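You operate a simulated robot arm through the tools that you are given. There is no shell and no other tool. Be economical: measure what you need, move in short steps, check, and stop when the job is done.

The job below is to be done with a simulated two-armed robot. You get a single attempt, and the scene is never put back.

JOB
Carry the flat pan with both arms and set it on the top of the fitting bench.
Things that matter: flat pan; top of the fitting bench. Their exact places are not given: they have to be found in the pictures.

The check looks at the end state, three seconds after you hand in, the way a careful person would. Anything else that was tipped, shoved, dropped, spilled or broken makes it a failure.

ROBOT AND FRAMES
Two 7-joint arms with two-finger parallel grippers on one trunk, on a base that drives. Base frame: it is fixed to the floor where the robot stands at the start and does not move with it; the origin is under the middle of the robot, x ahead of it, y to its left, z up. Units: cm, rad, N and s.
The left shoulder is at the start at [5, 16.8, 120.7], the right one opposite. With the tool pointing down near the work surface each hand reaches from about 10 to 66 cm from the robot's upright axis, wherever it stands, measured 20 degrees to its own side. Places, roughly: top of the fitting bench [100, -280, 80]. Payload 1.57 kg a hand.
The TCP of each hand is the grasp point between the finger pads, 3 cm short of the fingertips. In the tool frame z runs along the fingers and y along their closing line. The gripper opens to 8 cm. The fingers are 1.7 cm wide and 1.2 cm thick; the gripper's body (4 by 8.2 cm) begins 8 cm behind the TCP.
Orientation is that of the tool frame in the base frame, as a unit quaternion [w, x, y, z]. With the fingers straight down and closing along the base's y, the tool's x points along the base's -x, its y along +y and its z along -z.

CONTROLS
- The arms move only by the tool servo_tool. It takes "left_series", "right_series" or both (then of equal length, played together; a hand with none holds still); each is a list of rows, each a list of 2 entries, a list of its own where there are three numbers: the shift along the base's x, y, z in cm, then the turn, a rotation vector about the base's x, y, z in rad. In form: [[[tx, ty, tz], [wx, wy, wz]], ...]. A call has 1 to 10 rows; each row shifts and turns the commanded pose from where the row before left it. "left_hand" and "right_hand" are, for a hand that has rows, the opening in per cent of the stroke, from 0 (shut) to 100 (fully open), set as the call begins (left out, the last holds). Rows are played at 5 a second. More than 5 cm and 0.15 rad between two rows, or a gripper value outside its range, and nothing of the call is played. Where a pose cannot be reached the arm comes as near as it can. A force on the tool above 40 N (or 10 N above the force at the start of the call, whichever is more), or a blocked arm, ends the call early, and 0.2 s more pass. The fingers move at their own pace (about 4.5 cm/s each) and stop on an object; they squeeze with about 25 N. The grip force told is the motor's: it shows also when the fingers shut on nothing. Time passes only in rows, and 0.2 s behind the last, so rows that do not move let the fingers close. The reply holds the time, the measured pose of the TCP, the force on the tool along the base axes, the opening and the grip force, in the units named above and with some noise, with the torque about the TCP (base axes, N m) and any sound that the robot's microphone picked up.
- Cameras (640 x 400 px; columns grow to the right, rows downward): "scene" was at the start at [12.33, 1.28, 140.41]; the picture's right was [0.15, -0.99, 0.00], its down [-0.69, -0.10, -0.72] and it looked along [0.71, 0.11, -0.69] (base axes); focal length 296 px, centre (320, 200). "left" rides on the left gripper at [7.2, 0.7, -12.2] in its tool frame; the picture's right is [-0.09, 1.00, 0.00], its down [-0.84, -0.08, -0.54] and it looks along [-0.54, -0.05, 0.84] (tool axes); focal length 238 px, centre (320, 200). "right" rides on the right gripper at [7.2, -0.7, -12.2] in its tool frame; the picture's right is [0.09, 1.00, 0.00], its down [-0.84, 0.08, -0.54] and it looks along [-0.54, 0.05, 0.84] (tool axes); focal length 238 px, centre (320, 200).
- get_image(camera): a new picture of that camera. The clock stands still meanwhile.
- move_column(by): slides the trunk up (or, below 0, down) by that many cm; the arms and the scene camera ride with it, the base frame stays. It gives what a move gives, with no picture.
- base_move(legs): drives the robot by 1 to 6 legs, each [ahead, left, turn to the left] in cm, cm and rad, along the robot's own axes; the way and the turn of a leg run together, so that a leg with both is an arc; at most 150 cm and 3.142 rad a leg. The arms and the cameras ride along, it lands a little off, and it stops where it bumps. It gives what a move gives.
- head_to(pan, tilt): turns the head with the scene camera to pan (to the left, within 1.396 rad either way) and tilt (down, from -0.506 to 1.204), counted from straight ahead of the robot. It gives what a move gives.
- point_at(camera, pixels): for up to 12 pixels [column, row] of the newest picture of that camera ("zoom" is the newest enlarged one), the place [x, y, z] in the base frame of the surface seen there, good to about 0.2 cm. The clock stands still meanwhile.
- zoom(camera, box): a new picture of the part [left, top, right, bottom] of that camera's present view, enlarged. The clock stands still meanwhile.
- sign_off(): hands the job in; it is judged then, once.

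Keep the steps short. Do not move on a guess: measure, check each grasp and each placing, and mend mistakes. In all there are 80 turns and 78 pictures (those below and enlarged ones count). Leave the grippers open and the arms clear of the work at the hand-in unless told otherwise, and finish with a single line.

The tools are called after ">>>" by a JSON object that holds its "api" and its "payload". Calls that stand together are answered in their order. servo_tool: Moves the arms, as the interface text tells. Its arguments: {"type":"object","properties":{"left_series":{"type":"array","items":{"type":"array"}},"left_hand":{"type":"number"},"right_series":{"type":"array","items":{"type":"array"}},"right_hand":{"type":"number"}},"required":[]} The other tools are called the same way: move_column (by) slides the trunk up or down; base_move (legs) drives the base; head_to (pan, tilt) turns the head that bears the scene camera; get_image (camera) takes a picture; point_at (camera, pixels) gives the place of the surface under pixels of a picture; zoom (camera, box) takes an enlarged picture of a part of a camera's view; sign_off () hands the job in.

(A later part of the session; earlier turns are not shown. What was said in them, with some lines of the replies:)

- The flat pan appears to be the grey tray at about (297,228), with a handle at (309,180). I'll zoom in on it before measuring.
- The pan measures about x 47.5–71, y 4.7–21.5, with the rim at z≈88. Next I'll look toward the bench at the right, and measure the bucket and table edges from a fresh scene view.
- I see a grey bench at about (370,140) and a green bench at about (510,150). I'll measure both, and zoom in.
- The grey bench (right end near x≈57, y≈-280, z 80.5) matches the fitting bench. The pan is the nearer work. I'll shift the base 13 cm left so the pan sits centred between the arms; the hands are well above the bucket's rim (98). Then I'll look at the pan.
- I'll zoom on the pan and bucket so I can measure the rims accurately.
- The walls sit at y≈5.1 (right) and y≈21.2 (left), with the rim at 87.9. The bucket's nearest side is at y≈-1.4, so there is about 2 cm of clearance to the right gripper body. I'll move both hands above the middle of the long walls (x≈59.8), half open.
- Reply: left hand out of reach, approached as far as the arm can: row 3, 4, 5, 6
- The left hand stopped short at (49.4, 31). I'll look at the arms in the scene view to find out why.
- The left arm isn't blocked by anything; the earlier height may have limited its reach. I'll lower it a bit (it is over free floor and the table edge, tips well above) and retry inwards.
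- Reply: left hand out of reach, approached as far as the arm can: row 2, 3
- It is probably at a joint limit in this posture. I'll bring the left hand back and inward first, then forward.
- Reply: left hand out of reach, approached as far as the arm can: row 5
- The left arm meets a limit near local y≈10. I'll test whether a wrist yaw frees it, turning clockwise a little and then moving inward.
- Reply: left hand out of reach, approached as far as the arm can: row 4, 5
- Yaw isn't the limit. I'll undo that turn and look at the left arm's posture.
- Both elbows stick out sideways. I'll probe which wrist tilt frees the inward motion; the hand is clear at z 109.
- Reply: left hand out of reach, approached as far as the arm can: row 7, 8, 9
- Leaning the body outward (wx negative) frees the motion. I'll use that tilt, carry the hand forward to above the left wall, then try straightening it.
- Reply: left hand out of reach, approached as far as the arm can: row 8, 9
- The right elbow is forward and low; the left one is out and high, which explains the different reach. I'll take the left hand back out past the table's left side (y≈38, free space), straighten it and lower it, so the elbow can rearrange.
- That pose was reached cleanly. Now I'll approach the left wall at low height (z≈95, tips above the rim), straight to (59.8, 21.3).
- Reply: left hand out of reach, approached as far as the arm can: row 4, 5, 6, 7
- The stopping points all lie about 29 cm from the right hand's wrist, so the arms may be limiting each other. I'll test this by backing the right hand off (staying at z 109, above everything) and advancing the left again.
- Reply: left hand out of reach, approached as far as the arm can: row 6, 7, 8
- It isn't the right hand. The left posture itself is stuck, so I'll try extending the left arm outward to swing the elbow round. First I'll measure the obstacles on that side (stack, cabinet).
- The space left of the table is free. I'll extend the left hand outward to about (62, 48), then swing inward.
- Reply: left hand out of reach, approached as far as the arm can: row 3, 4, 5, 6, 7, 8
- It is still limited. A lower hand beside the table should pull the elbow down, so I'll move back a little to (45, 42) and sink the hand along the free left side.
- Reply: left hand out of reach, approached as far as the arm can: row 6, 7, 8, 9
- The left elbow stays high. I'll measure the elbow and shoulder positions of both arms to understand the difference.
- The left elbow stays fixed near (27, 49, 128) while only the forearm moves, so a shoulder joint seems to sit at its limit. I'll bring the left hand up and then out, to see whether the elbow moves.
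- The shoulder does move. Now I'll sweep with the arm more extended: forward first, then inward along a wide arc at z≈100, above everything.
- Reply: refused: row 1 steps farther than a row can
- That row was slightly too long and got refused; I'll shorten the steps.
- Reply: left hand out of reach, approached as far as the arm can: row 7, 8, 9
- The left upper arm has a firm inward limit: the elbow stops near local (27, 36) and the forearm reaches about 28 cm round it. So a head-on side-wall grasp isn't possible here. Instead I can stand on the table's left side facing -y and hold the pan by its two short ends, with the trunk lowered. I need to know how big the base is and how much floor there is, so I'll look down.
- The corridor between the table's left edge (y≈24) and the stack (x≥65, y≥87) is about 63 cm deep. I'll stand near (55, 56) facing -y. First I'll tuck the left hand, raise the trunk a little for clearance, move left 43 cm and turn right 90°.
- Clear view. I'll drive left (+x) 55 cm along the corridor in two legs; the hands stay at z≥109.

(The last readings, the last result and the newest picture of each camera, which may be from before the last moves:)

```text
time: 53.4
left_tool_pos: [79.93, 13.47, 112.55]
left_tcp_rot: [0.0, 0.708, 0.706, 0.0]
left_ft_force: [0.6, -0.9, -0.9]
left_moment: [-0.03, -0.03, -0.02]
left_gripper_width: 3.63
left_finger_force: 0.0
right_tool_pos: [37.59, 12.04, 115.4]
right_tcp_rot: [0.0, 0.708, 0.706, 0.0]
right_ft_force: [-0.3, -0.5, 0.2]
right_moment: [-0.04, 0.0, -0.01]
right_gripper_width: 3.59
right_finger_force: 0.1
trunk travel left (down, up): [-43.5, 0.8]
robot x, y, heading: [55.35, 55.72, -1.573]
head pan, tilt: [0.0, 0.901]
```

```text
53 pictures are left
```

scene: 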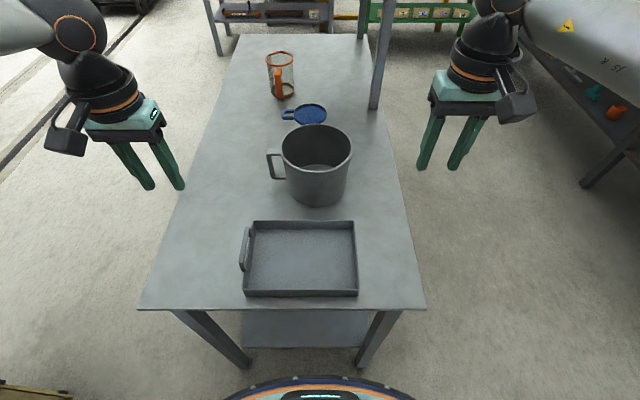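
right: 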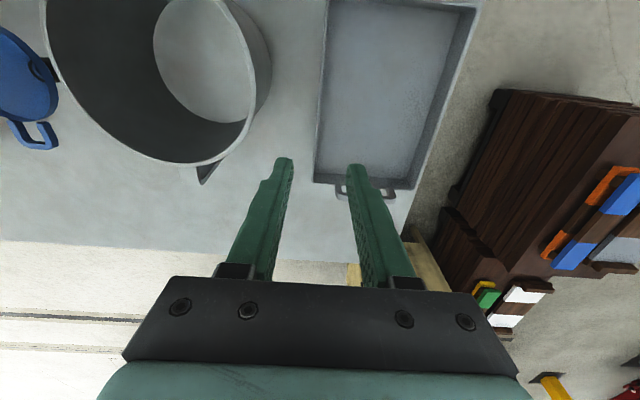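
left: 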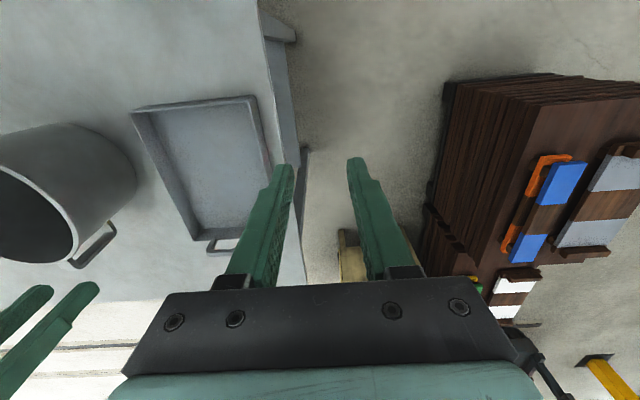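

Clear view from here. The pan's handle is on the left end (245,250) and the plain end is on the right (357,260). I'll zoom in to measure the grip points.

>>> {"api": "zoom", "payload": {"camera": "scene", "box": [225, 205, 375, 305]}}

```text
4.00 times, centred on (300, 255) of scene
```

zoom: 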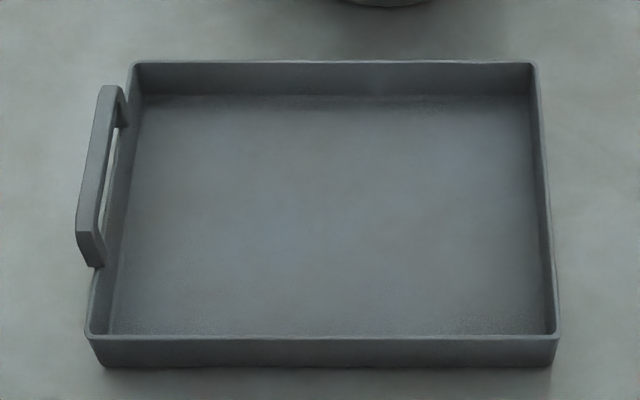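

>>> {"api": "point_at", "payload": {"camera": "zoom", "pixels": [[108, 92], [98, 150], [86, 230], [120, 110], [100, 200], [95, 255], [540, 150], [547, 220], [552, 290], [556, 330], [130, 80], [92, 320]]}}

```text
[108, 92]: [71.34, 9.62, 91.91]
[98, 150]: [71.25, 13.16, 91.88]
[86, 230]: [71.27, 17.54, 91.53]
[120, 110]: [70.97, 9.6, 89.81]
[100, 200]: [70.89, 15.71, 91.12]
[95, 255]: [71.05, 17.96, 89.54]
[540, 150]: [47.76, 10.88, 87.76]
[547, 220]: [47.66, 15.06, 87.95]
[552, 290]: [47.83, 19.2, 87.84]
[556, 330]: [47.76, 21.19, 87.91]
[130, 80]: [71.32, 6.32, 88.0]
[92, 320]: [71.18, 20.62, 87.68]
```

Handle bar: x≈71.2, y 9.5–18, top z 92, in the same plane as the end wall. Plain wall: x≈47.75, rim 87.9. I'll align both hands over these at y≈13.2, up high.

>>> {"api": "servo_tool", "payload": {"left_series": [[[-2.9, -0.1, 0], [0, 0, 0]], [[-2.9, -0.1, 0], [0, 0, 0]], [[-3.0, -0.1, 0], [0, 0, 0]], [[0, 0, 0], [0, 0, 0]]], "right_series": [[[3.4, 0.4, -1.1], [0, 0, 0]], [[3.4, 0.4, -1.1], [0, 0, 0]], [[3.35, 0.4, -1.2], [0, 0, 0]], [[0, 0, 0], [0, 0, 0]]]}}

>>> {"api": "move_column", "payload": {"by": -15}}

>>> {"api": "get_image", "payload": {"camera": "scene"}}

```text
time: 54.4
left_tool_pos: [71.13, 13.22, 112.64]
left_tcp_rot: [0.0, 0.707, 0.707, -0.001]
left_ft_force: [-0.9, 0.3, 0.6]
left_moment: [-0.01, -0.01, -0.01]
left_gripper_width: 3.6
left_finger_force: 0.0
right_tool_pos: [47.5, 13.23, 112.07]
right_tcp_rot: [0.0, 0.708, 0.707, 0.0]
right_ft_force: [1.1, 0.3, -0.5]
right_moment: [0.01, -0.02, -0.01]
right_gripper_width: 3.62
right_finger_force: 0.1
trunk travel left (down, up): [-43.5, 0.8]
robot x, y, heading: [55.06, 55.82, -1.57]
head pan, tilt: [0.0, 0.901]
```

```text
time: 56.2
left_tool_pos: [71.18, 13.21, 97.46]
left_tcp_rot: [-0.001, 0.707, 0.707, 0.0]
left_ft_force: [-0.5, -0.7, 0.4]
left_moment: [0.0, -0.01, -0.02]
left_gripper_width: 3.62
left_finger_force: 0.0
right_tool_pos: [47.47, 13.18, 97.17]
right_tcp_rot: [0.0, 0.708, 0.706, 0.0]
right_ft_force: [-0.4, -0.3, 0.2]
right_moment: [0.03, 0.03, 0.0]
right_gripper_width: 3.57
right_finger_force: 0.0
trunk travel left (down, up): [-28.5, 15.8]
robot x, y, heading: [55.22, 55.91, -1.575]
head pan, tilt: [0.0, 0.901]
```

```text
51 pictures are left
```

scene: 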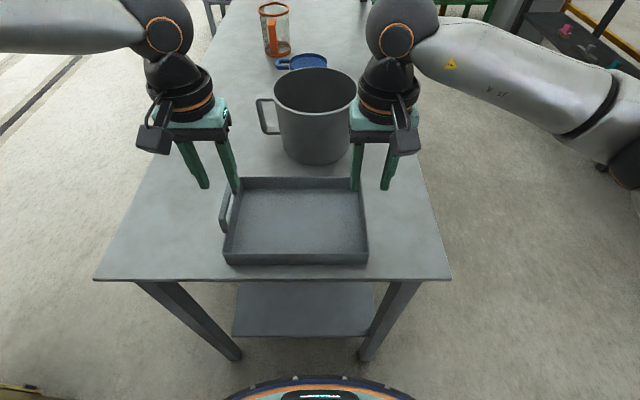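

Both are aligned. I'll nudge the right hand +0.25 in x and check the straddle with the hand cameras before the last descent.

>>> {"api": "servo_tool", "payload": {"right_series": [[[0.25, 0, 0], [0, 0, 0]], [[0, 0, 0], [0, 0, 0]]]}}

>>> {"api": "move_column", "payload": {"by": -3}}

>>> {"api": "get_image", "payload": {"camera": "left"}}

>>> {"api": "get_image", "payload": {"camera": "right"}}

```text
time: 56.8
left_tool_pos: [71.13, 13.16, 97.54]
left_tcp_rot: [0.0, 0.707, 0.708, 0.0]
left_ft_force: [-0.6, -0.1, -0.4]
left_moment: [0.02, -0.02, 0.02]
left_gripper_width: 3.6
left_finger_force: 0.0
right_tool_pos: [47.63, 13.2, 97.32]
right_tcp_rot: [-0.001, 0.708, 0.706, 0.0]
right_ft_force: [0.5, 0.3, -0.1]
right_moment: [0.0, -0.04, -0.02]
right_gripper_width: 3.6
right_finger_force: 0.0
trunk travel left (down, up): [-28.5, 15.8]
robot x, y, heading: [55.16, 55.75, -1.574]
head pan, tilt: [0.0, 0.901]
```

```text
time: 57.5
left_tool_pos: [71.38, 13.2, 94.52]
left_tcp_rot: [0.0, 0.708, 0.706, 0.0]
left_ft_force: [-0.3, -0.3, 0.3]
left_moment: [0.0, 0.02, 0.03]
left_gripper_width: 3.6
left_finger_force: 0.0
right_tool_pos: [47.9, 13.16, 94.12]
right_tcp_rot: [0.0, 0.708, 0.706, 0.0]
right_ft_force: [-0.3, 0.0, -0.1]
right_moment: [0.02, -0.02, -0.04]
right_gripper_width: 3.58
right_finger_force: 0.1
trunk travel left (down, up): [-25.5, 18.8]
robot x, y, heading: [55.64, 55.55, -1.572]
head pan, tilt: [0.0, 0.901]
```

```text
50 pictures are left
```

left: 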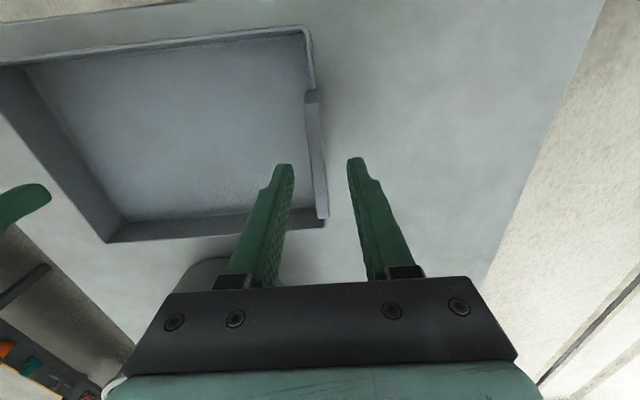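

```text
49 pictures are left
```

right: 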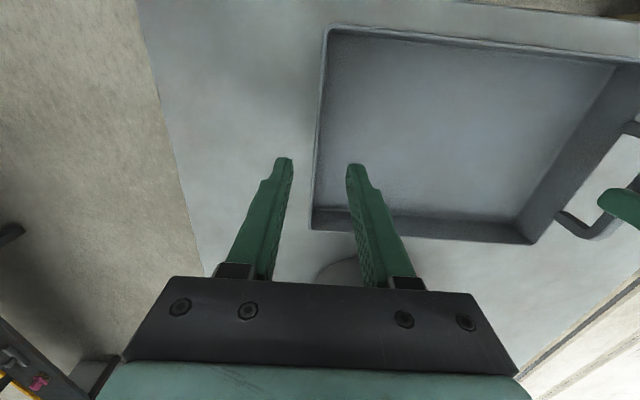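

Both hands straddle their targets. I'll lower 6 cm, leaving the tips about 1 cm above the pan floor and table.

>>> {"api": "move_column", "payload": {"by": -6}}

>>> {"api": "get_image", "payload": {"camera": "left"}}

>>> {"api": "get_image", "payload": {"camera": "right"}}

```text
time: 58.5
left_tool_pos: [71.25, 13.16, 88.52]
left_tcp_rot: [-0.001, 0.707, 0.707, 0.0]
left_ft_force: [0.0, 0.8, 0.2]
left_moment: [0.0, 0.02, 0.01]
left_gripper_width: 3.61
left_finger_force: 0.0
right_tool_pos: [47.75, 13.17, 88.17]
right_tcp_rot: [0.0, 0.708, 0.706, 0.001]
right_ft_force: [-0.9, -0.1, -0.1]
right_moment: [0.0, -0.01, 0.0]
right_gripper_width: 3.6
right_finger_force: 0.0
trunk travel left (down, up): [-19.5, 24.8]
robot x, y, heading: [55.51, 55.79, -1.574]
head pan, tilt: [0.0, 0.901]
```

```text
48 pictures are left
```

left: 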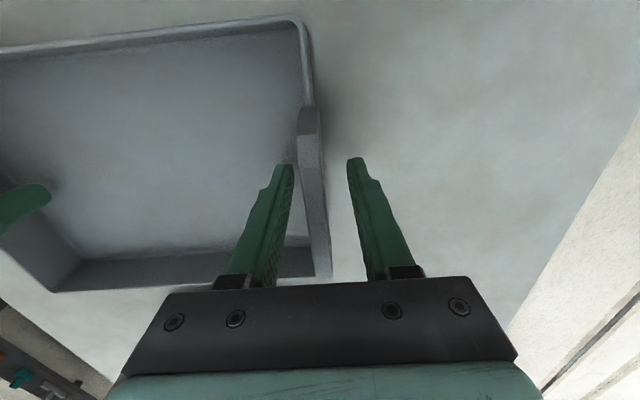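

```text
47 pictures are left
```

right: 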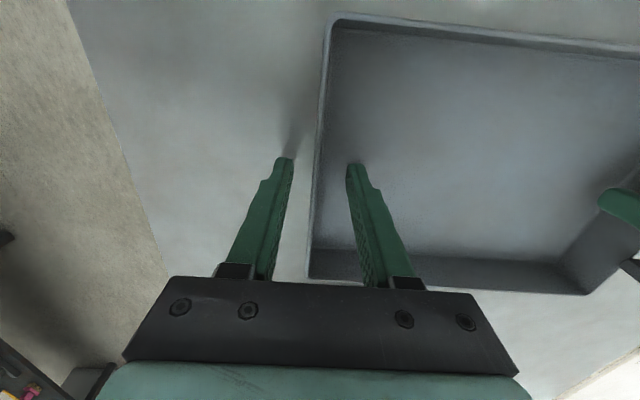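

Both walls are between the fingers. I'll close both hands together.

>>> {"api": "servo_tool", "payload": {"left_series": [[[0, 0, 0], [0, 0, 0]], [[0, 0, 0], [0, 0, 0]], [[0, 0, 0], [0, 0, 0]], [[0, 0, 0], [0, 0, 0]], [[0, 0, 0], [0, 0, 0]]], "right_series": [[[0, 0, 0], [0, 0, 0]], [[0, 0, 0], [0, 0, 0]], [[0, 0, 0], [0, 0, 0]], [[0, 0, 0], [0, 0, 0]], [[0, 0, 0], [0, 0, 0]]], "left_hand": 0, "right_hand": 0}}

```text
time: 59.7
left_tool_pos: [71.4, 13.16, 88.51]
left_tcp_rot: [0.001, 0.707, 0.707, 0.001]
left_ft_force: [14.1, 0.6, 2.0]
left_moment: [0.01, 0.38, -0.01]
left_gripper_width: 0.98
left_finger_force: 24.6
right_tool_pos: [47.61, 13.2, 88.08]
right_tcp_rot: [-0.001, 0.709, 0.705, -0.001]
right_ft_force: [-16.3, 0.3, 2.2]
right_moment: [0.21, 0.01, 0.08]
right_gripper_width: 0.29
right_finger_force: 23.6
trunk travel left (down, up): [-19.5, 24.8]
robot x, y, heading: [55.14, 55.87, -1.573]
head pan, tilt: [0.0, 0.901]
```

Both gripped (widths 0.98 and 0.29), with about 15 N of inward tension between the hands. I'll ease it by moving each hand slightly outward.

>>> {"api": "servo_tool", "payload": {"left_series": [[[0.15, 0, 0], [0, 0, 0]], [[0, 0, 0], [0, 0, 0]]], "right_series": [[[-0.15, 0, 0], [0, 0, 0]], [[0, 0, 0], [0, 0, 0]]]}}

```text
time: 60.3
left_tool_pos: [71.43, 13.2, 88.45]
left_tcp_rot: [-0.001, 0.707, 0.707, 0.0]
left_ft_force: [7.0, -1.1, 0.8]
left_moment: [-0.2, 0.24, 0.08]
left_gripper_width: 0.95
left_finger_force: 24.8
right_tool_pos: [47.71, 13.21, 88.1]
right_tcp_rot: [0.0, 0.707, 0.707, 0.0]
right_ft_force: [-8.3, 0.7, 0.6]
right_moment: [-0.03, 0.19, 0.0]
right_gripper_width: 0.29
right_finger_force: 23.9
trunk travel left (down, up): [-19.5, 24.8]
robot x, y, heading: [55.29, 55.69, -1.568]
head pan, tilt: [0.0, 0.901]
```

That helped; I'll do the same once more, then lift 3 cm by the trunk and check.

>>> {"api": "servo_tool", "payload": {"left_series": [[[0.12, 0, 0], [0, 0, 0]], [[0, 0, 0], [0, 0, 0]]], "right_series": [[[-0.12, 0, 0], [0, 0, 0]], [[0, 0, 0], [0, 0, 0]]]}}

>>> {"api": "move_column", "payload": {"by": 3}}

>>> {"api": "get_image", "payload": {"camera": "scene"}}

```text
time: 60.9
left_tool_pos: [71.56, 13.25, 88.46]
left_tcp_rot: [0.0, 0.708, 0.707, 0.0]
left_ft_force: [-6.8, -0.1, -1.3]
left_moment: [-0.25, -0.15, 0.06]
left_gripper_width: 0.99
left_finger_force: 25.0
right_tool_pos: [47.76, 13.22, 88.2]
right_tcp_rot: [0.001, 0.707, 0.708, 0.001]
right_ft_force: [7.1, -0.1, -0.2]
right_moment: [0.21, 0.22, -0.04]
right_gripper_width: 0.25
right_finger_force: 23.8
trunk travel left (down, up): [-19.5, 24.8]
robot x, y, heading: [55.43, 55.62, -1.567]
head pan, tilt: [0.0, 0.901]
```

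```text
time: 61.7
left_tool_pos: [71.5, 13.37, 91.56]
left_tcp_rot: [-0.001, 0.707, 0.707, -0.001]
left_ft_force: [-17.4, -0.4, -3.7]
left_moment: [-0.21, -0.5, 0.11]
left_gripper_width: 0.97
left_finger_force: 24.9
right_tool_pos: [47.68, 13.12, 91.24]
right_tcp_rot: [0.0, 0.707, 0.707, 0.001]
right_ft_force: [17.9, -0.4, 0.6]
right_moment: [0.23, 0.15, -0.01]
right_gripper_width: 0.29
right_finger_force: 23.9
trunk travel left (down, up): [-22.5, 21.8]
robot x, y, heading: [55.58, 55.82, -1.572]
head pan, tilt: [0.0, 0.901]
```

```text
46 pictures are left
```

scene: 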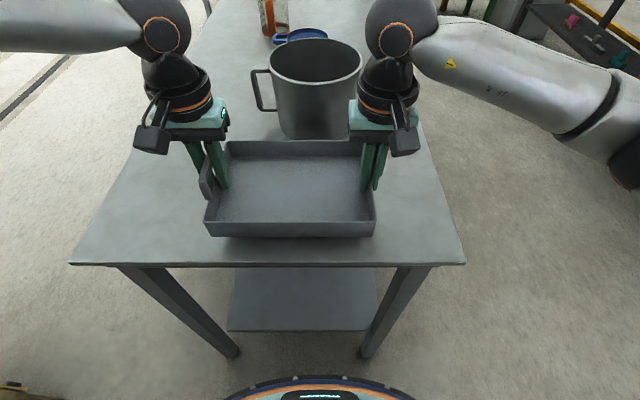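

The pan is lifted and level. The hands now pull outward with about 17 N, so I'll ease them inward slightly.

>>> {"api": "servo_tool", "payload": {"left_series": [[[-0.13, 0, 0], [0, 0, 0]], [[0, 0, 0], [0, 0, 0]]], "right_series": [[[0.13, 0, 0], [0, 0, 0]], [[0, 0, 0], [0, 0, 0]]]}}

>>> {"api": "move_column", "payload": {"by": 7}}

```text
time: 62.3
left_tool_pos: [71.31, 13.2, 91.63]
left_tcp_rot: [0.001, 0.707, 0.707, 0.001]
left_ft_force: [-11.4, -0.5, -4.2]
left_moment: [0.02, -0.3, 0.01]
left_gripper_width: 0.97
left_finger_force: 24.5
right_tool_pos: [47.69, 13.14, 91.26]
right_tcp_rot: [0.0, 0.708, 0.706, 0.0]
right_ft_force: [11.0, -0.1, 0.4]
right_moment: [0.0, -0.06, 0.05]
right_gripper_width: 0.28
right_finger_force: 24.3
trunk travel left (down, up): [-22.5, 21.8]
robot x, y, heading: [55.35, 55.72, -1.571]
head pan, tilt: [0.0, 0.901]
```

```text
time: 63.4
left_tool_pos: [71.44, 13.28, 98.49]
left_tcp_rot: [0.0, 0.707, 0.707, -0.001]
left_ft_force: [-6.1, 0.1, -3.6]
left_moment: [0.21, -0.15, 0.01]
left_gripper_width: 0.98
left_finger_force: 25.3
right_tool_pos: [47.7, 13.18, 98.25]
right_tcp_rot: [0.001, 0.707, 0.707, -0.001]
right_ft_force: [6.1, 0.6, -1.5]
right_moment: [-0.2, -0.02, 0.09]
right_gripper_width: 0.28
right_finger_force: 24.2
trunk travel left (down, up): [-29.5, 14.8]
robot x, y, heading: [55.64, 55.65, -1.57]
head pan, tilt: [0.0, 0.901]
```

Stable, with the pan bottom at about z 94. I'll move the base 75 cm to its right (-x), out of the corridor and past the table; nothing on the table lies in the pan's path. Then I'll look at the way ahead.

>>> {"api": "base_move", "payload": {"legs": [[0, -75, 0]]}}

>>> {"api": "head_to", "payload": {"pan": 0.2, "tilt": 0.5}}

>>> {"api": "get_image", "payload": {"camera": "scene"}}

```text
time: 67.4
left_tool_pos: [-2.18, 12.83, 98.52]
left_tcp_rot: [0.0, 0.7, 0.714, 0.0]
left_ft_force: [2.2, 0.0, -1.5]
left_moment: [-0.13, 0.06, 0.02]
left_gripper_width: 0.97
left_finger_force: 24.6
right_tool_pos: [-25.9, 12.46, 98.17]
right_tcp_rot: [0.001, 0.701, 0.713, 0.0]
right_ft_force: [-2.6, -0.8, -2.4]
right_moment: [0.17, 0.11, 0.04]
right_gripper_width: 0.29
right_finger_force: 24.0
trunk travel left (down, up): [-29.5, 14.8]
robot x, y, heading: [-18.93, 55.77, -1.551]
head pan, tilt: [0.0, 0.901]
```

```text
time: 68.3
left_tool_pos: [-2.32, 12.81, 98.45]
left_tcp_rot: [0.0, 0.7, 0.714, -0.001]
left_ft_force: [-0.5, -0.4, -2.4]
left_moment: [0.01, 0.01, -0.01]
left_gripper_width: 0.98
left_finger_force: 25.3
right_tool_pos: [-25.89, 12.38, 98.24]
right_tcp_rot: [-0.001, 0.701, 0.713, 0.0]
right_ft_force: [0.2, -0.6, -1.7]
right_moment: [-0.01, 0.05, 0.01]
right_gripper_width: 0.26
right_finger_force: 24.1
trunk travel left (down, up): [-29.5, 14.8]
robot x, y, heading: [-18.82, 55.38, -1.549]
head pan, tilt: [0.201, 0.499]
```

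```text
45 pictures are left
```

scene: 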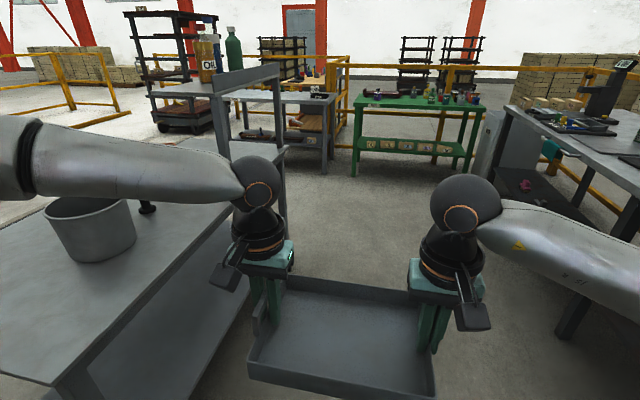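

There is a table on the right too. I'll measure the corridor's limits on both sides.

>>> {"api": "point_at", "payload": {"camera": "scene", "pixels": [[510, 112], [560, 150], [630, 185], [575, 330], [495, 180], [275, 75], [275, 140], [215, 100], [300, 350], [450, 150], [330, 96], [480, 110]]}}

>>> {"api": "head_to", "payload": {"pan": -0.6, "tilt": 0.6}}

>>> {"api": "get_image", "payload": {"camera": "scene"}}

```text
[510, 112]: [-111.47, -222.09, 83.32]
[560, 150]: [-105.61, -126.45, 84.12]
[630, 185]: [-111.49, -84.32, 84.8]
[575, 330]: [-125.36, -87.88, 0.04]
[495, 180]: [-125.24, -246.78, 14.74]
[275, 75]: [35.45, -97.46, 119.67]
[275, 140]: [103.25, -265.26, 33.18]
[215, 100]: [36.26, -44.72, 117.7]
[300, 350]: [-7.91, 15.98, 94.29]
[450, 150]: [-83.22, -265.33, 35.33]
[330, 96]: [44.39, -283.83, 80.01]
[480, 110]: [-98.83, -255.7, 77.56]
```

```text
time: 69.4
left_tool_pos: [-2.18, 12.88, 98.5]
left_tcp_rot: [0.0, 0.7, 0.714, 0.0]
left_ft_force: [-0.2, -0.6, -2.1]
left_moment: [-0.01, 0.03, 0.01]
left_gripper_width: 0.96
left_finger_force: 24.8
right_tool_pos: [-26.02, 12.41, 98.18]
right_tcp_rot: [0.0, 0.701, 0.713, 0.001]
right_ft_force: [-0.6, 0.4, -2.1]
right_moment: [-0.02, 0.02, -0.01]
right_gripper_width: 0.3
right_finger_force: 24.3
trunk travel left (down, up): [-29.5, 14.8]
robot x, y, heading: [-18.95, 55.12, -1.552]
head pan, tilt: [-0.6, 0.6]
```

```text
44 pictures are left
```

scene: 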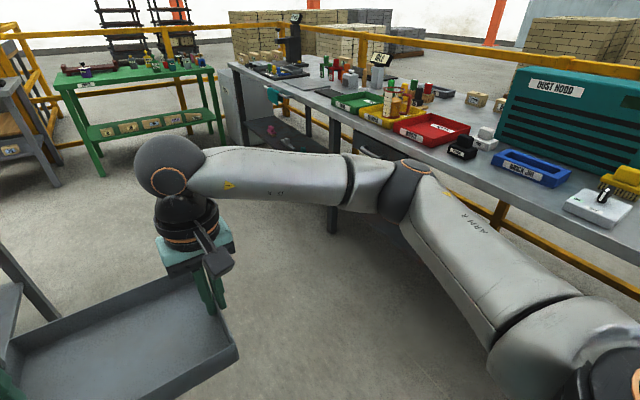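

Corridor: shelf edge at x≈35 (z 118) on the left, long table at x≤-105 on the right. I'll centre at x≈-30, straighten the heading, and drive ahead 190 cm.

>>> {"api": "base_move", "payload": {"legs": [[0, -11, -0.02], [100, 0, 0], [90, 0, 0]]}}

>>> {"api": "head_to", "payload": {"pan": 0.7, "tilt": 0.5}}

>>> {"api": "get_image", "payload": {"camera": "scene"}}

```text
time: 79.7
left_tool_pos: [-11.92, -176.39, 98.46]
left_tcp_rot: [0.0, 0.702, 0.712, 0.0]
left_ft_force: [-0.6, -0.4, -1.3]
left_moment: [-0.01, 0.01, 0.02]
left_gripper_width: 1.0
left_finger_force: 25.2
right_tool_pos: [-35.54, -176.72, 98.16]
right_tcp_rot: [-0.002, 0.703, 0.711, 0.0]
right_ft_force: [-0.2, -0.3, -2.7]
right_moment: [0.02, 0.06, -0.02]
right_gripper_width: 0.26
right_finger_force: 23.9
trunk travel left (down, up): [-29.5, 14.8]
robot x, y, heading: [-28.62, -133.86, -1.561]
head pan, tilt: [-0.6, 0.6]
```

```text
time: 81.1
left_tool_pos: [-11.7, -176.36, 98.52]
left_tcp_rot: [0.001, 0.702, 0.712, 0.0]
left_ft_force: [-1.1, -0.6, -1.5]
left_moment: [0.02, -0.01, 0.0]
left_gripper_width: 0.98
left_finger_force: 24.5
right_tool_pos: [-35.51, -176.72, 98.21]
right_tcp_rot: [0.0, 0.703, 0.711, 0.0]
right_ft_force: [0.7, -1.0, -1.7]
right_moment: [-0.04, 0.04, 0.02]
right_gripper_width: 0.28
right_finger_force: 23.5
trunk travel left (down, up): [-29.5, 14.8]
robot x, y, heading: [-28.54, -134.1, -1.558]
head pan, tilt: [0.7, 0.499]
```

```text
43 pictures are left
```

scene: 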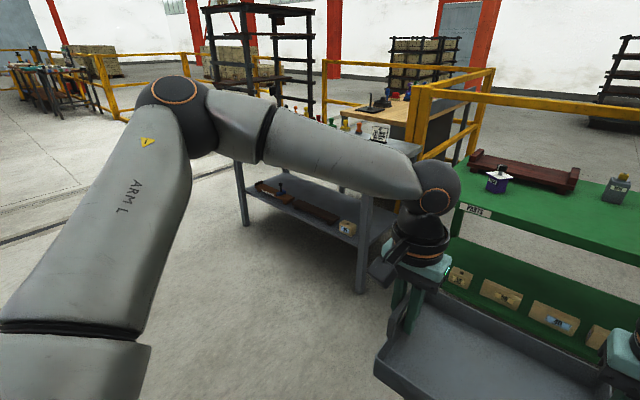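

Floor ahead-left is free. I'll go 18 cm further forward to clear the first table's end, then left 115 cm to line up with the bench, in steps.

>>> {"api": "base_move", "payload": {"legs": [[18, 0, -0.012], [0, 60, 0], [0, 50, 0]]}}

>>> {"api": "head_to", "payload": {"pan": 0.0, "tilt": 0.45}}

>>> {"api": "get_image", "payload": {"camera": "scene"}}

```text
time: 88.2
left_tool_pos: [98.04, -194.69, 98.5]
left_tcp_rot: [0.0, 0.705, 0.709, 0.0]
left_ft_force: [1.3, 0.3, -1.7]
left_moment: [0.04, 0.03, 0.01]
left_gripper_width: 0.95
left_finger_force: 25.2
right_tool_pos: [74.34, -194.87, 98.21]
right_tcp_rot: [-0.001, 0.706, 0.709, -0.001]
right_ft_force: [0.1, 0.0, -1.4]
right_moment: [-0.04, 0.07, 0.03]
right_gripper_width: 0.28
right_finger_force: 24.1
trunk travel left (down, up): [-29.5, 14.8]
robot x, y, heading: [81.82, -152.47, -1.567]
head pan, tilt: [0.7, 0.499]
```

```text
time: 89.2
left_tool_pos: [97.94, -194.75, 98.52]
left_tcp_rot: [0.0, 0.705, 0.709, 0.0]
left_ft_force: [-1.0, 0.2, -1.7]
left_moment: [-0.01, 0.01, 0.0]
left_gripper_width: 0.98
left_finger_force: 24.9
right_tool_pos: [74.33, -194.79, 98.16]
right_tcp_rot: [-0.001, 0.706, 0.708, 0.001]
right_ft_force: [0.5, 0.7, -2.2]
right_moment: [-0.03, 0.04, 0.04]
right_gripper_width: 0.25
right_finger_force: 23.7
trunk travel left (down, up): [-29.5, 14.8]
robot x, y, heading: [81.72, -152.53, -1.566]
head pan, tilt: [0.0, 0.45]
```

```text
42 pictures are left
```

scene: 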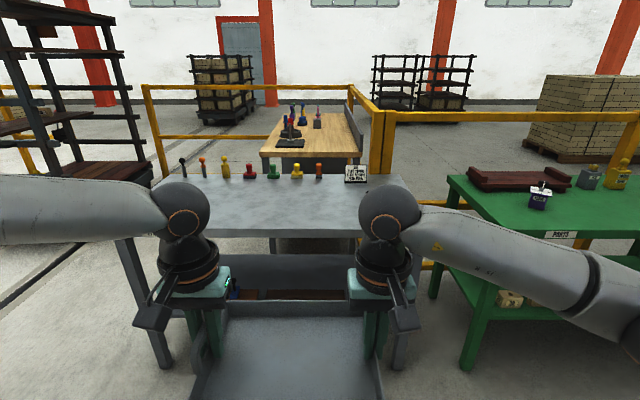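

The bench is straight ahead, with a row of knobs along the back and a sign and box at the right rear. I'll measure the bench's edges and objects.

>>> {"api": "point_at", "payload": {"camera": "scene", "pixels": [[250, 234], [330, 234], [300, 237], [275, 210], [320, 200], [275, 178], [320, 178], [355, 182], [225, 177], [405, 190], [420, 225], [250, 178]]}}

>>> {"api": "zoom", "payload": {"camera": "scene", "box": [140, 140, 440, 330]}}

```text
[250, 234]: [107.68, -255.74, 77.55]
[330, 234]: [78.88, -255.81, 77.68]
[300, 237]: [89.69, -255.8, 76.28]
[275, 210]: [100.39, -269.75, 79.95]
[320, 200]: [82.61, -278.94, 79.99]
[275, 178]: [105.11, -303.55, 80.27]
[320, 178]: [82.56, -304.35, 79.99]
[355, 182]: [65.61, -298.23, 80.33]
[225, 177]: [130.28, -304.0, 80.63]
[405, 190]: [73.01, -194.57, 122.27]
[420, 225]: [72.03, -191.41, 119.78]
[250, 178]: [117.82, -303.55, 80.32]
```

```text
2.11 times, centred on (290, 235) of scene
```

zoom: 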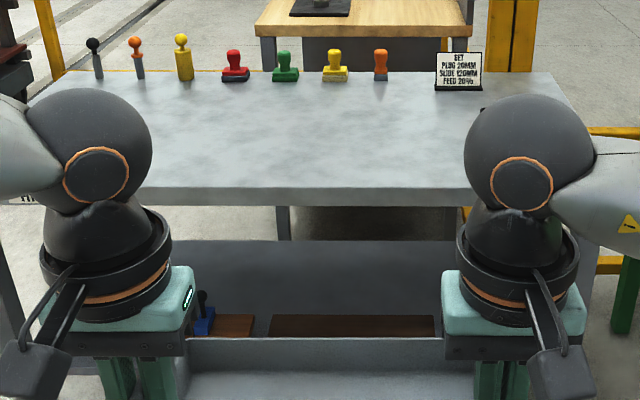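

Bench top: z 80, front edge y≈-255.8, knobs at y≈-300 or beyond, black box near x≈58. The free area at x 79–105, y -258…-295 is ample. I'll extend both hands together by (+5, -6) in small steps so the base can stay at a safe distance.

>>> {"api": "servo_tool", "payload": {"left_series": [[[0.6, -0.75, 0], [0, 0, 0]], [[0.6, -0.75, 0], [0, 0, 0]], [[0.6, -0.75, 0], [0, 0, 0]], [[0.6, -0.75, 0], [0, 0, 0]], [[0.6, -0.75, 0], [0, 0, 0]], [[0.6, -0.75, 0], [0, 0, 0]], [[0.7, -0.75, 0], [0, 0, 0]], [[0.7, -0.75, 0], [0, 0, 0]], [[0, 0, 0], [0, 0, 0]]], "right_series": [[[0.6, -0.75, 0], [0, 0, 0]], [[0.6, -0.75, 0], [0, 0, 0]], [[0.6, -0.75, 0], [0, 0, 0]], [[0.6, -0.75, 0], [0, 0, 0]], [[0.6, -0.75, 0], [0, 0, 0]], [[0.6, -0.75, 0], [0, 0, 0]], [[0.7, -0.75, 0], [0, 0, 0]], [[0.7, -0.75, 0], [0, 0, 0]], [[0, 0, 0], [0, 0, 0]]]}}

```text
time: 91.2
left_tool_pos: [103.07, -200.77, 98.48]
left_tcp_rot: [0.0, 0.706, 0.709, 0.0]
left_ft_force: [-6.8, -1.0, -3.2]
left_moment: [0.06, -0.1, 0.08]
left_gripper_width: 0.97
left_finger_force: 25.2
right_tool_pos: [79.33, -200.85, 98.18]
right_tcp_rot: [-0.001, 0.705, 0.709, 0.002]
right_ft_force: [7.1, 0.3, -2.6]
right_moment: [-0.05, 0.12, 0.08]
right_gripper_width: 0.27
right_finger_force: 23.9
trunk travel left (down, up): [-29.5, 14.8]
robot x, y, heading: [81.82, -152.4, -1.569]
head pan, tilt: [0.0, 0.45]
```

The hands still hold the pan well. Next I'll drive ahead to robot y≈-222 (pan bottom at 94, bench at 80) and look.

>>> {"api": "base_move", "payload": {"legs": [[40, 0, 0], [29, 0, 0]]}}

>>> {"api": "head_to", "payload": {"pan": 0.0, "tilt": 0.75}}

>>> {"api": "get_image", "payload": {"camera": "scene"}}

```text
time: 95.4
left_tool_pos: [103.87, -270.48, 98.49]
left_tcp_rot: [0.0, 0.703, 0.711, 0.001]
left_ft_force: [-11.2, -0.9, -3.6]
left_moment: [0.07, -0.32, 0.07]
left_gripper_width: 0.99
left_finger_force: 24.5
right_tool_pos: [80.08, -270.74, 98.15]
right_tcp_rot: [-0.001, 0.703, 0.711, 0.001]
right_ft_force: [12.1, 1.0, -0.9]
right_moment: [-0.02, 0.08, 0.07]
right_gripper_width: 0.28
right_finger_force: 23.4
trunk travel left (down, up): [-29.5, 14.8]
robot x, y, heading: [82.32, -222.06, -1.56]
head pan, tilt: [0.0, 0.45]
```

```text
time: 96.2
left_tool_pos: [103.79, -270.31, 98.42]
left_tcp_rot: [0.0, 0.704, 0.711, 0.0]
left_ft_force: [-1.9, -0.8, -1.3]
left_moment: [0.22, -0.01, 0.09]
left_gripper_width: 1.0
left_finger_force: 25.1
right_tool_pos: [80.18, -270.65, 98.14]
right_tcp_rot: [-0.001, 0.703, 0.711, 0.001]
right_ft_force: [1.4, 0.3, -3.1]
right_moment: [-0.2, 0.24, 0.09]
right_gripper_width: 0.3
right_finger_force: 24.5
trunk travel left (down, up): [-29.5, 14.8]
robot x, y, heading: [82.37, -221.65, -1.562]
head pan, tilt: [0.0, 0.75]
```

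```text
40 pictures are left
```

scene: 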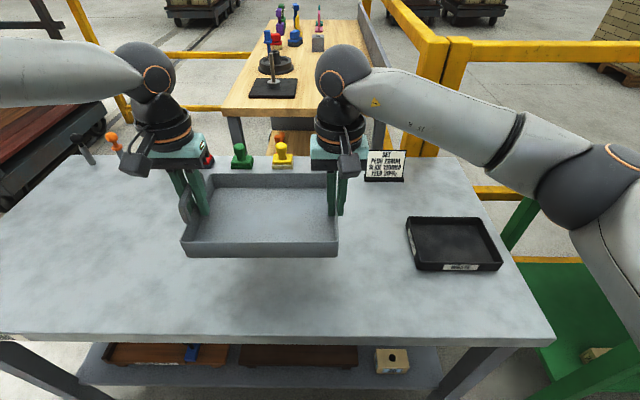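

All clear: the pan is over open bench, away from the black box and knobs. I'll lower 12 cm and check.

>>> {"api": "move_column", "payload": {"by": -12}}

>>> {"api": "get_image", "payload": {"camera": "scene"}}

```text
time: 97.7
left_tool_pos: [103.82, -270.31, 86.48]
left_tcp_rot: [0.0, 0.704, 0.711, 0.0]
left_ft_force: [-2.2, -0.9, -2.1]
left_moment: [-0.04, -0.04, 0.09]
left_gripper_width: 0.98
left_finger_force: 24.4
right_tool_pos: [80.02, -270.64, 86.26]
right_tcp_rot: [-0.001, 0.704, 0.71, 0.001]
right_ft_force: [2.4, 1.5, -2.8]
right_moment: [0.04, 0.2, 0.07]
right_gripper_width: 0.28
right_finger_force: 23.5
trunk travel left (down, up): [-17.5, 26.8]
robot x, y, heading: [82.26, -221.61, -1.559]
head pan, tilt: [0.0, 0.75]
```

```text
39 pictures are left
```

scene: 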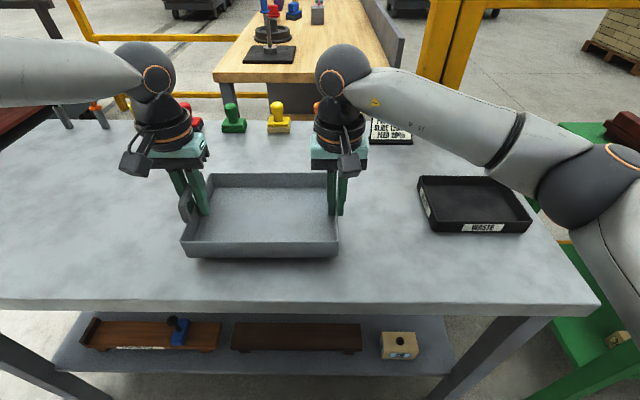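

The bottom is about 2 cm above the bench. I'll lower 1.6, then in small steps until contact shows in the force.

>>> {"api": "move_column", "payload": {"by": -1.6}}

>>> {"api": "move_column", "payload": {"by": -0.3}}

>>> {"api": "move_column", "payload": {"by": -0.2}}

```text
time: 98.3
left_tool_pos: [103.8, -270.32, 84.85]
left_tcp_rot: [-0.001, 0.704, 0.71, 0.0]
left_ft_force: [-1.8, -0.9, -1.9]
left_moment: [-0.14, -0.05, 0.05]
left_gripper_width: 0.93
left_finger_force: 25.6
right_tool_pos: [80.04, -270.65, 84.57]
right_tcp_rot: [0.0, 0.703, 0.711, 0.001]
right_ft_force: [1.9, 0.1, -2.9]
right_moment: [0.14, 0.24, 0.1]
right_gripper_width: 0.28
right_finger_force: 24.2
trunk travel left (down, up): [-15.9, 28.4]
robot x, y, heading: [82.2, -222.2, -1.555]
head pan, tilt: [0.0, 0.75]
```

```text
time: 98.8
left_tool_pos: [103.83, -270.39, 84.55]
left_tcp_rot: [0.0, 0.703, 0.711, 0.0]
left_ft_force: [-2.0, -1.3, -1.0]
left_moment: [-0.11, 0.0, 0.11]
left_gripper_width: 0.97
left_finger_force: 25.2
right_tool_pos: [80.0, -270.66, 84.29]
right_tcp_rot: [-0.001, 0.703, 0.711, 0.001]
right_ft_force: [2.2, 0.1, -2.1]
right_moment: [0.1, 0.26, 0.09]
right_gripper_width: 0.27
right_finger_force: 23.7
trunk travel left (down, up): [-15.6, 28.7]
robot x, y, heading: [82.4, -222.14, -1.558]
head pan, tilt: [0.0, 0.75]
```

```text
time: 99.4
left_tool_pos: [103.78, -270.41, 84.57]
left_tcp_rot: [0.001, 0.703, 0.711, -0.001]
left_ft_force: [-1.0, -1.3, 8.0]
left_moment: [0.71, -0.02, 0.05]
left_gripper_width: 0.95
left_finger_force: 25.6
right_tool_pos: [80.13, -270.66, 84.14]
right_tcp_rot: [0.0, 0.704, 0.711, 0.001]
right_ft_force: [0.8, -0.5, -0.7]
right_moment: [0.25, 0.08, 0.02]
right_gripper_width: 0.3
right_finger_force: 23.8
trunk travel left (down, up): [-15.4, 28.9]
robot x, y, heading: [81.89, -222.05, -1.56]
head pan, tilt: [0.0, 0.75]
```

The left end touches (8 N up); the right is almost down. I'll lower the right hand 0.15 cm.

>>> {"api": "servo_tool", "payload": {"right_series": [[[0, 0, -0.15], [0, 0, 0]], [[0, 0, 0], [0, 0, 0]]]}}

```text
time: 100.0
left_tool_pos: [103.79, -270.35, 84.5]
left_tcp_rot: [0.001, 0.703, 0.711, -0.001]
left_ft_force: [-2.1, -5.5, 9.9]
left_moment: [0.77, -0.05, 0.04]
left_gripper_width: 0.97
left_finger_force: 24.5
right_tool_pos: [80.03, -270.64, 84.23]
right_tcp_rot: [0.002, 0.703, 0.711, 0.0]
right_ft_force: [2.1, -1.5, 12.6]
right_moment: [0.48, 0.12, 0.03]
right_gripper_width: 0.27
right_finger_force: 24.1
trunk travel left (down, up): [-15.4, 28.9]
robot x, y, heading: [82.33, -222.04, -1.556]
head pan, tilt: [0.0, 0.75]
```

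Both ends rest on the bench. I'll open both hands to 45% in place.

>>> {"api": "servo_tool", "payload": {"left_series": [[[0, 0, 0.1], [0, 0, 0]], [[0, 0, 0], [0, 0, 0]], [[0, 0, 0], [0, 0, 0]], [[0, 0, 0], [0, 0, 0]]], "right_series": [[[0, 0, 0.1], [0, 0, 0]], [[0, 0, 0], [0, 0, 0]], [[0, 0, 0], [0, 0, 0]], [[0, 0, 0], [0, 0, 0]]], "left_hand": 45, "right_hand": 45}}

>>> {"api": "get_image", "payload": {"camera": "scene"}}

```text
time: 101.0
left_tool_pos: [103.79, -270.31, 84.63]
left_tcp_rot: [0.0, 0.703, 0.711, 0.0]
left_ft_force: [0.0, -0.2, -0.1]
left_moment: [0.03, 0.02, 0.01]
left_gripper_width: 3.63
left_finger_force: 0.0
right_tool_pos: [80.09, -270.72, 84.12]
right_tcp_rot: [0.0, 0.704, 0.711, 0.0]
right_ft_force: [-0.9, -0.5, -0.7]
right_moment: [-0.01, -0.01, -0.02]
right_gripper_width: 3.59
right_finger_force: 0.0
trunk travel left (down, up): [-15.4, 28.9]
robot x, y, heading: [82.34, -222.02, -1.564]
head pan, tilt: [0.0, 0.75]
```

```text
38 pictures are left
```

scene: 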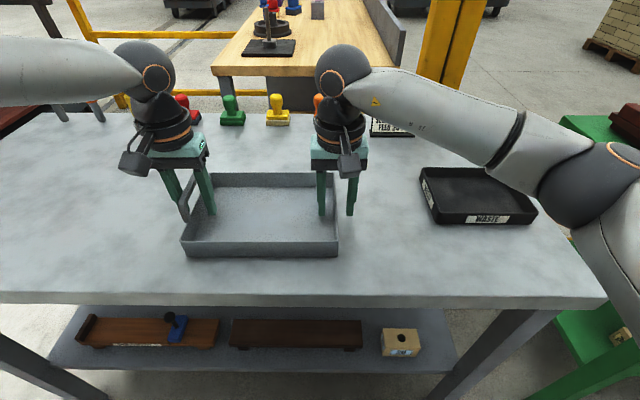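

Released; the forces are zero and the pan sits flat. I'll raise the trunk straight up 16 cm, back off 30 cm, and check.

>>> {"api": "move_column", "payload": {"by": 16}}

>>> {"api": "base_move", "payload": {"legs": [[-35, 0, 0]]}}

>>> {"api": "get_image", "payload": {"camera": "scene"}}

```text
time: 102.8
left_tool_pos: [103.78, -270.25, 100.46]
left_tcp_rot: [0.0, 0.703, 0.711, 0.0]
left_ft_force: [-0.7, -0.7, -0.6]
left_moment: [0.01, -0.02, 0.01]
left_gripper_width: 3.61
left_finger_force: 0.0
right_tool_pos: [80.19, -270.72, 100.05]
right_tcp_rot: [0.0, 0.703, 0.711, 0.0]
right_ft_force: [-0.2, 0.3, -0.6]
right_moment: [-0.01, 0.0, 0.0]
right_gripper_width: 3.61
right_finger_force: 0.0
trunk travel left (down, up): [-31.4, 12.9]
robot x, y, heading: [82.03, -221.82, -1.556]
head pan, tilt: [0.0, 0.75]
```

```text
time: 105.1
left_tool_pos: [103.02, -235.51, 100.55]
left_tcp_rot: [0.001, 0.707, 0.707, 0.0]
left_ft_force: [0.7, -0.6, -0.9]
left_moment: [-0.01, 0.01, 0.0]
left_gripper_width: 3.6
left_finger_force: 0.1
right_tool_pos: [79.46, -235.65, 100.05]
right_tcp_rot: [0.0, 0.707, 0.707, 0.0]
right_ft_force: [0.0, 0.2, -0.3]
right_moment: [-0.01, 0.0, 0.03]
right_gripper_width: 3.59
right_finger_force: 0.0
trunk travel left (down, up): [-31.4, 12.9]
robot x, y, heading: [81.95, -186.65, -1.565]
head pan, tilt: [0.0, 0.75]
```

```text
37 pictures are left
```

scene: 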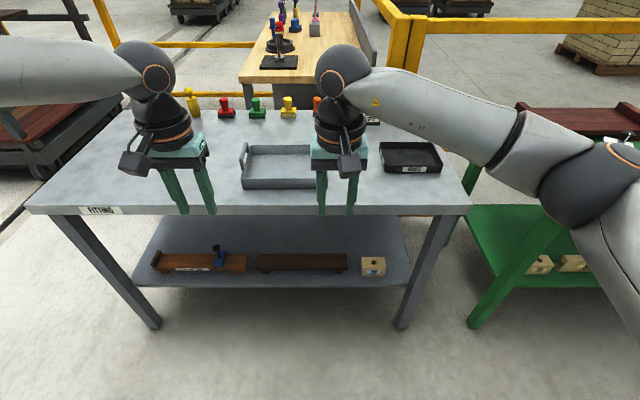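

The label reads "FITTING", so this is the right bench. The pan rests well inside the top and the other things are untouched. I'll open the grippers fully, confirm the pan is flat with a few points, then hand in.

>>> {"api": "servo_tool", "payload": {"left_series": [[[0, 0, 1], [0, 0, 0]], [[0, 0, 0], [0, 0, 0]], [[0, 0, 0], [0, 0, 0]]], "right_series": [[[0, 0, 1], [0, 0, 0]], [[0, 0, 0], [0, 0, 0]], [[0, 0, 0], [0, 0, 0]]], "left_hand": 100, "right_hand": 100}}

>>> {"api": "point_at", "payload": {"camera": "scene", "pixels": [[265, 165], [300, 165], [280, 178], [250, 147], [275, 188], [280, 155]]}}

```text
time: 105.9
left_tool_pos: [103.09, -235.51, 101.52]
left_tcp_rot: [0.001, 0.707, 0.707, 0.0]
left_ft_force: [-0.7, -0.3, -0.7]
left_moment: [0.06, -0.02, -0.02]
left_gripper_width: 8.02
left_finger_force: 0.1
right_tool_pos: [79.39, -235.72, 101.17]
right_tcp_rot: [0.0, 0.707, 0.707, 0.0]
right_ft_force: [0.2, 0.4, 0.2]
right_moment: [0.0, 0.04, 0.01]
right_gripper_width: 7.99
right_finger_force: 0.0
trunk travel left (down, up): [-31.4, 12.9]
robot x, y, heading: [81.71, -187.13, -1.569]
head pan, tilt: [0.0, 0.75]
```

```text
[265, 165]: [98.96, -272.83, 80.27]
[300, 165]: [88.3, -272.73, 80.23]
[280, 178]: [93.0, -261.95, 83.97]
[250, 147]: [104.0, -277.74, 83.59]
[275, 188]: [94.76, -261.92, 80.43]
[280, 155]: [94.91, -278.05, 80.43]
```

The pan floor is at z≈80.3 and level on the bench, so I'm handing in.

>>> {"api": "sign_off", "payload": {}}

```text
The job is handed in.
```

The flat pan was carried with both arms and now rests level on the top of the fitting bench, with both grippers open, the arms clear, and no other object seen to have moved.
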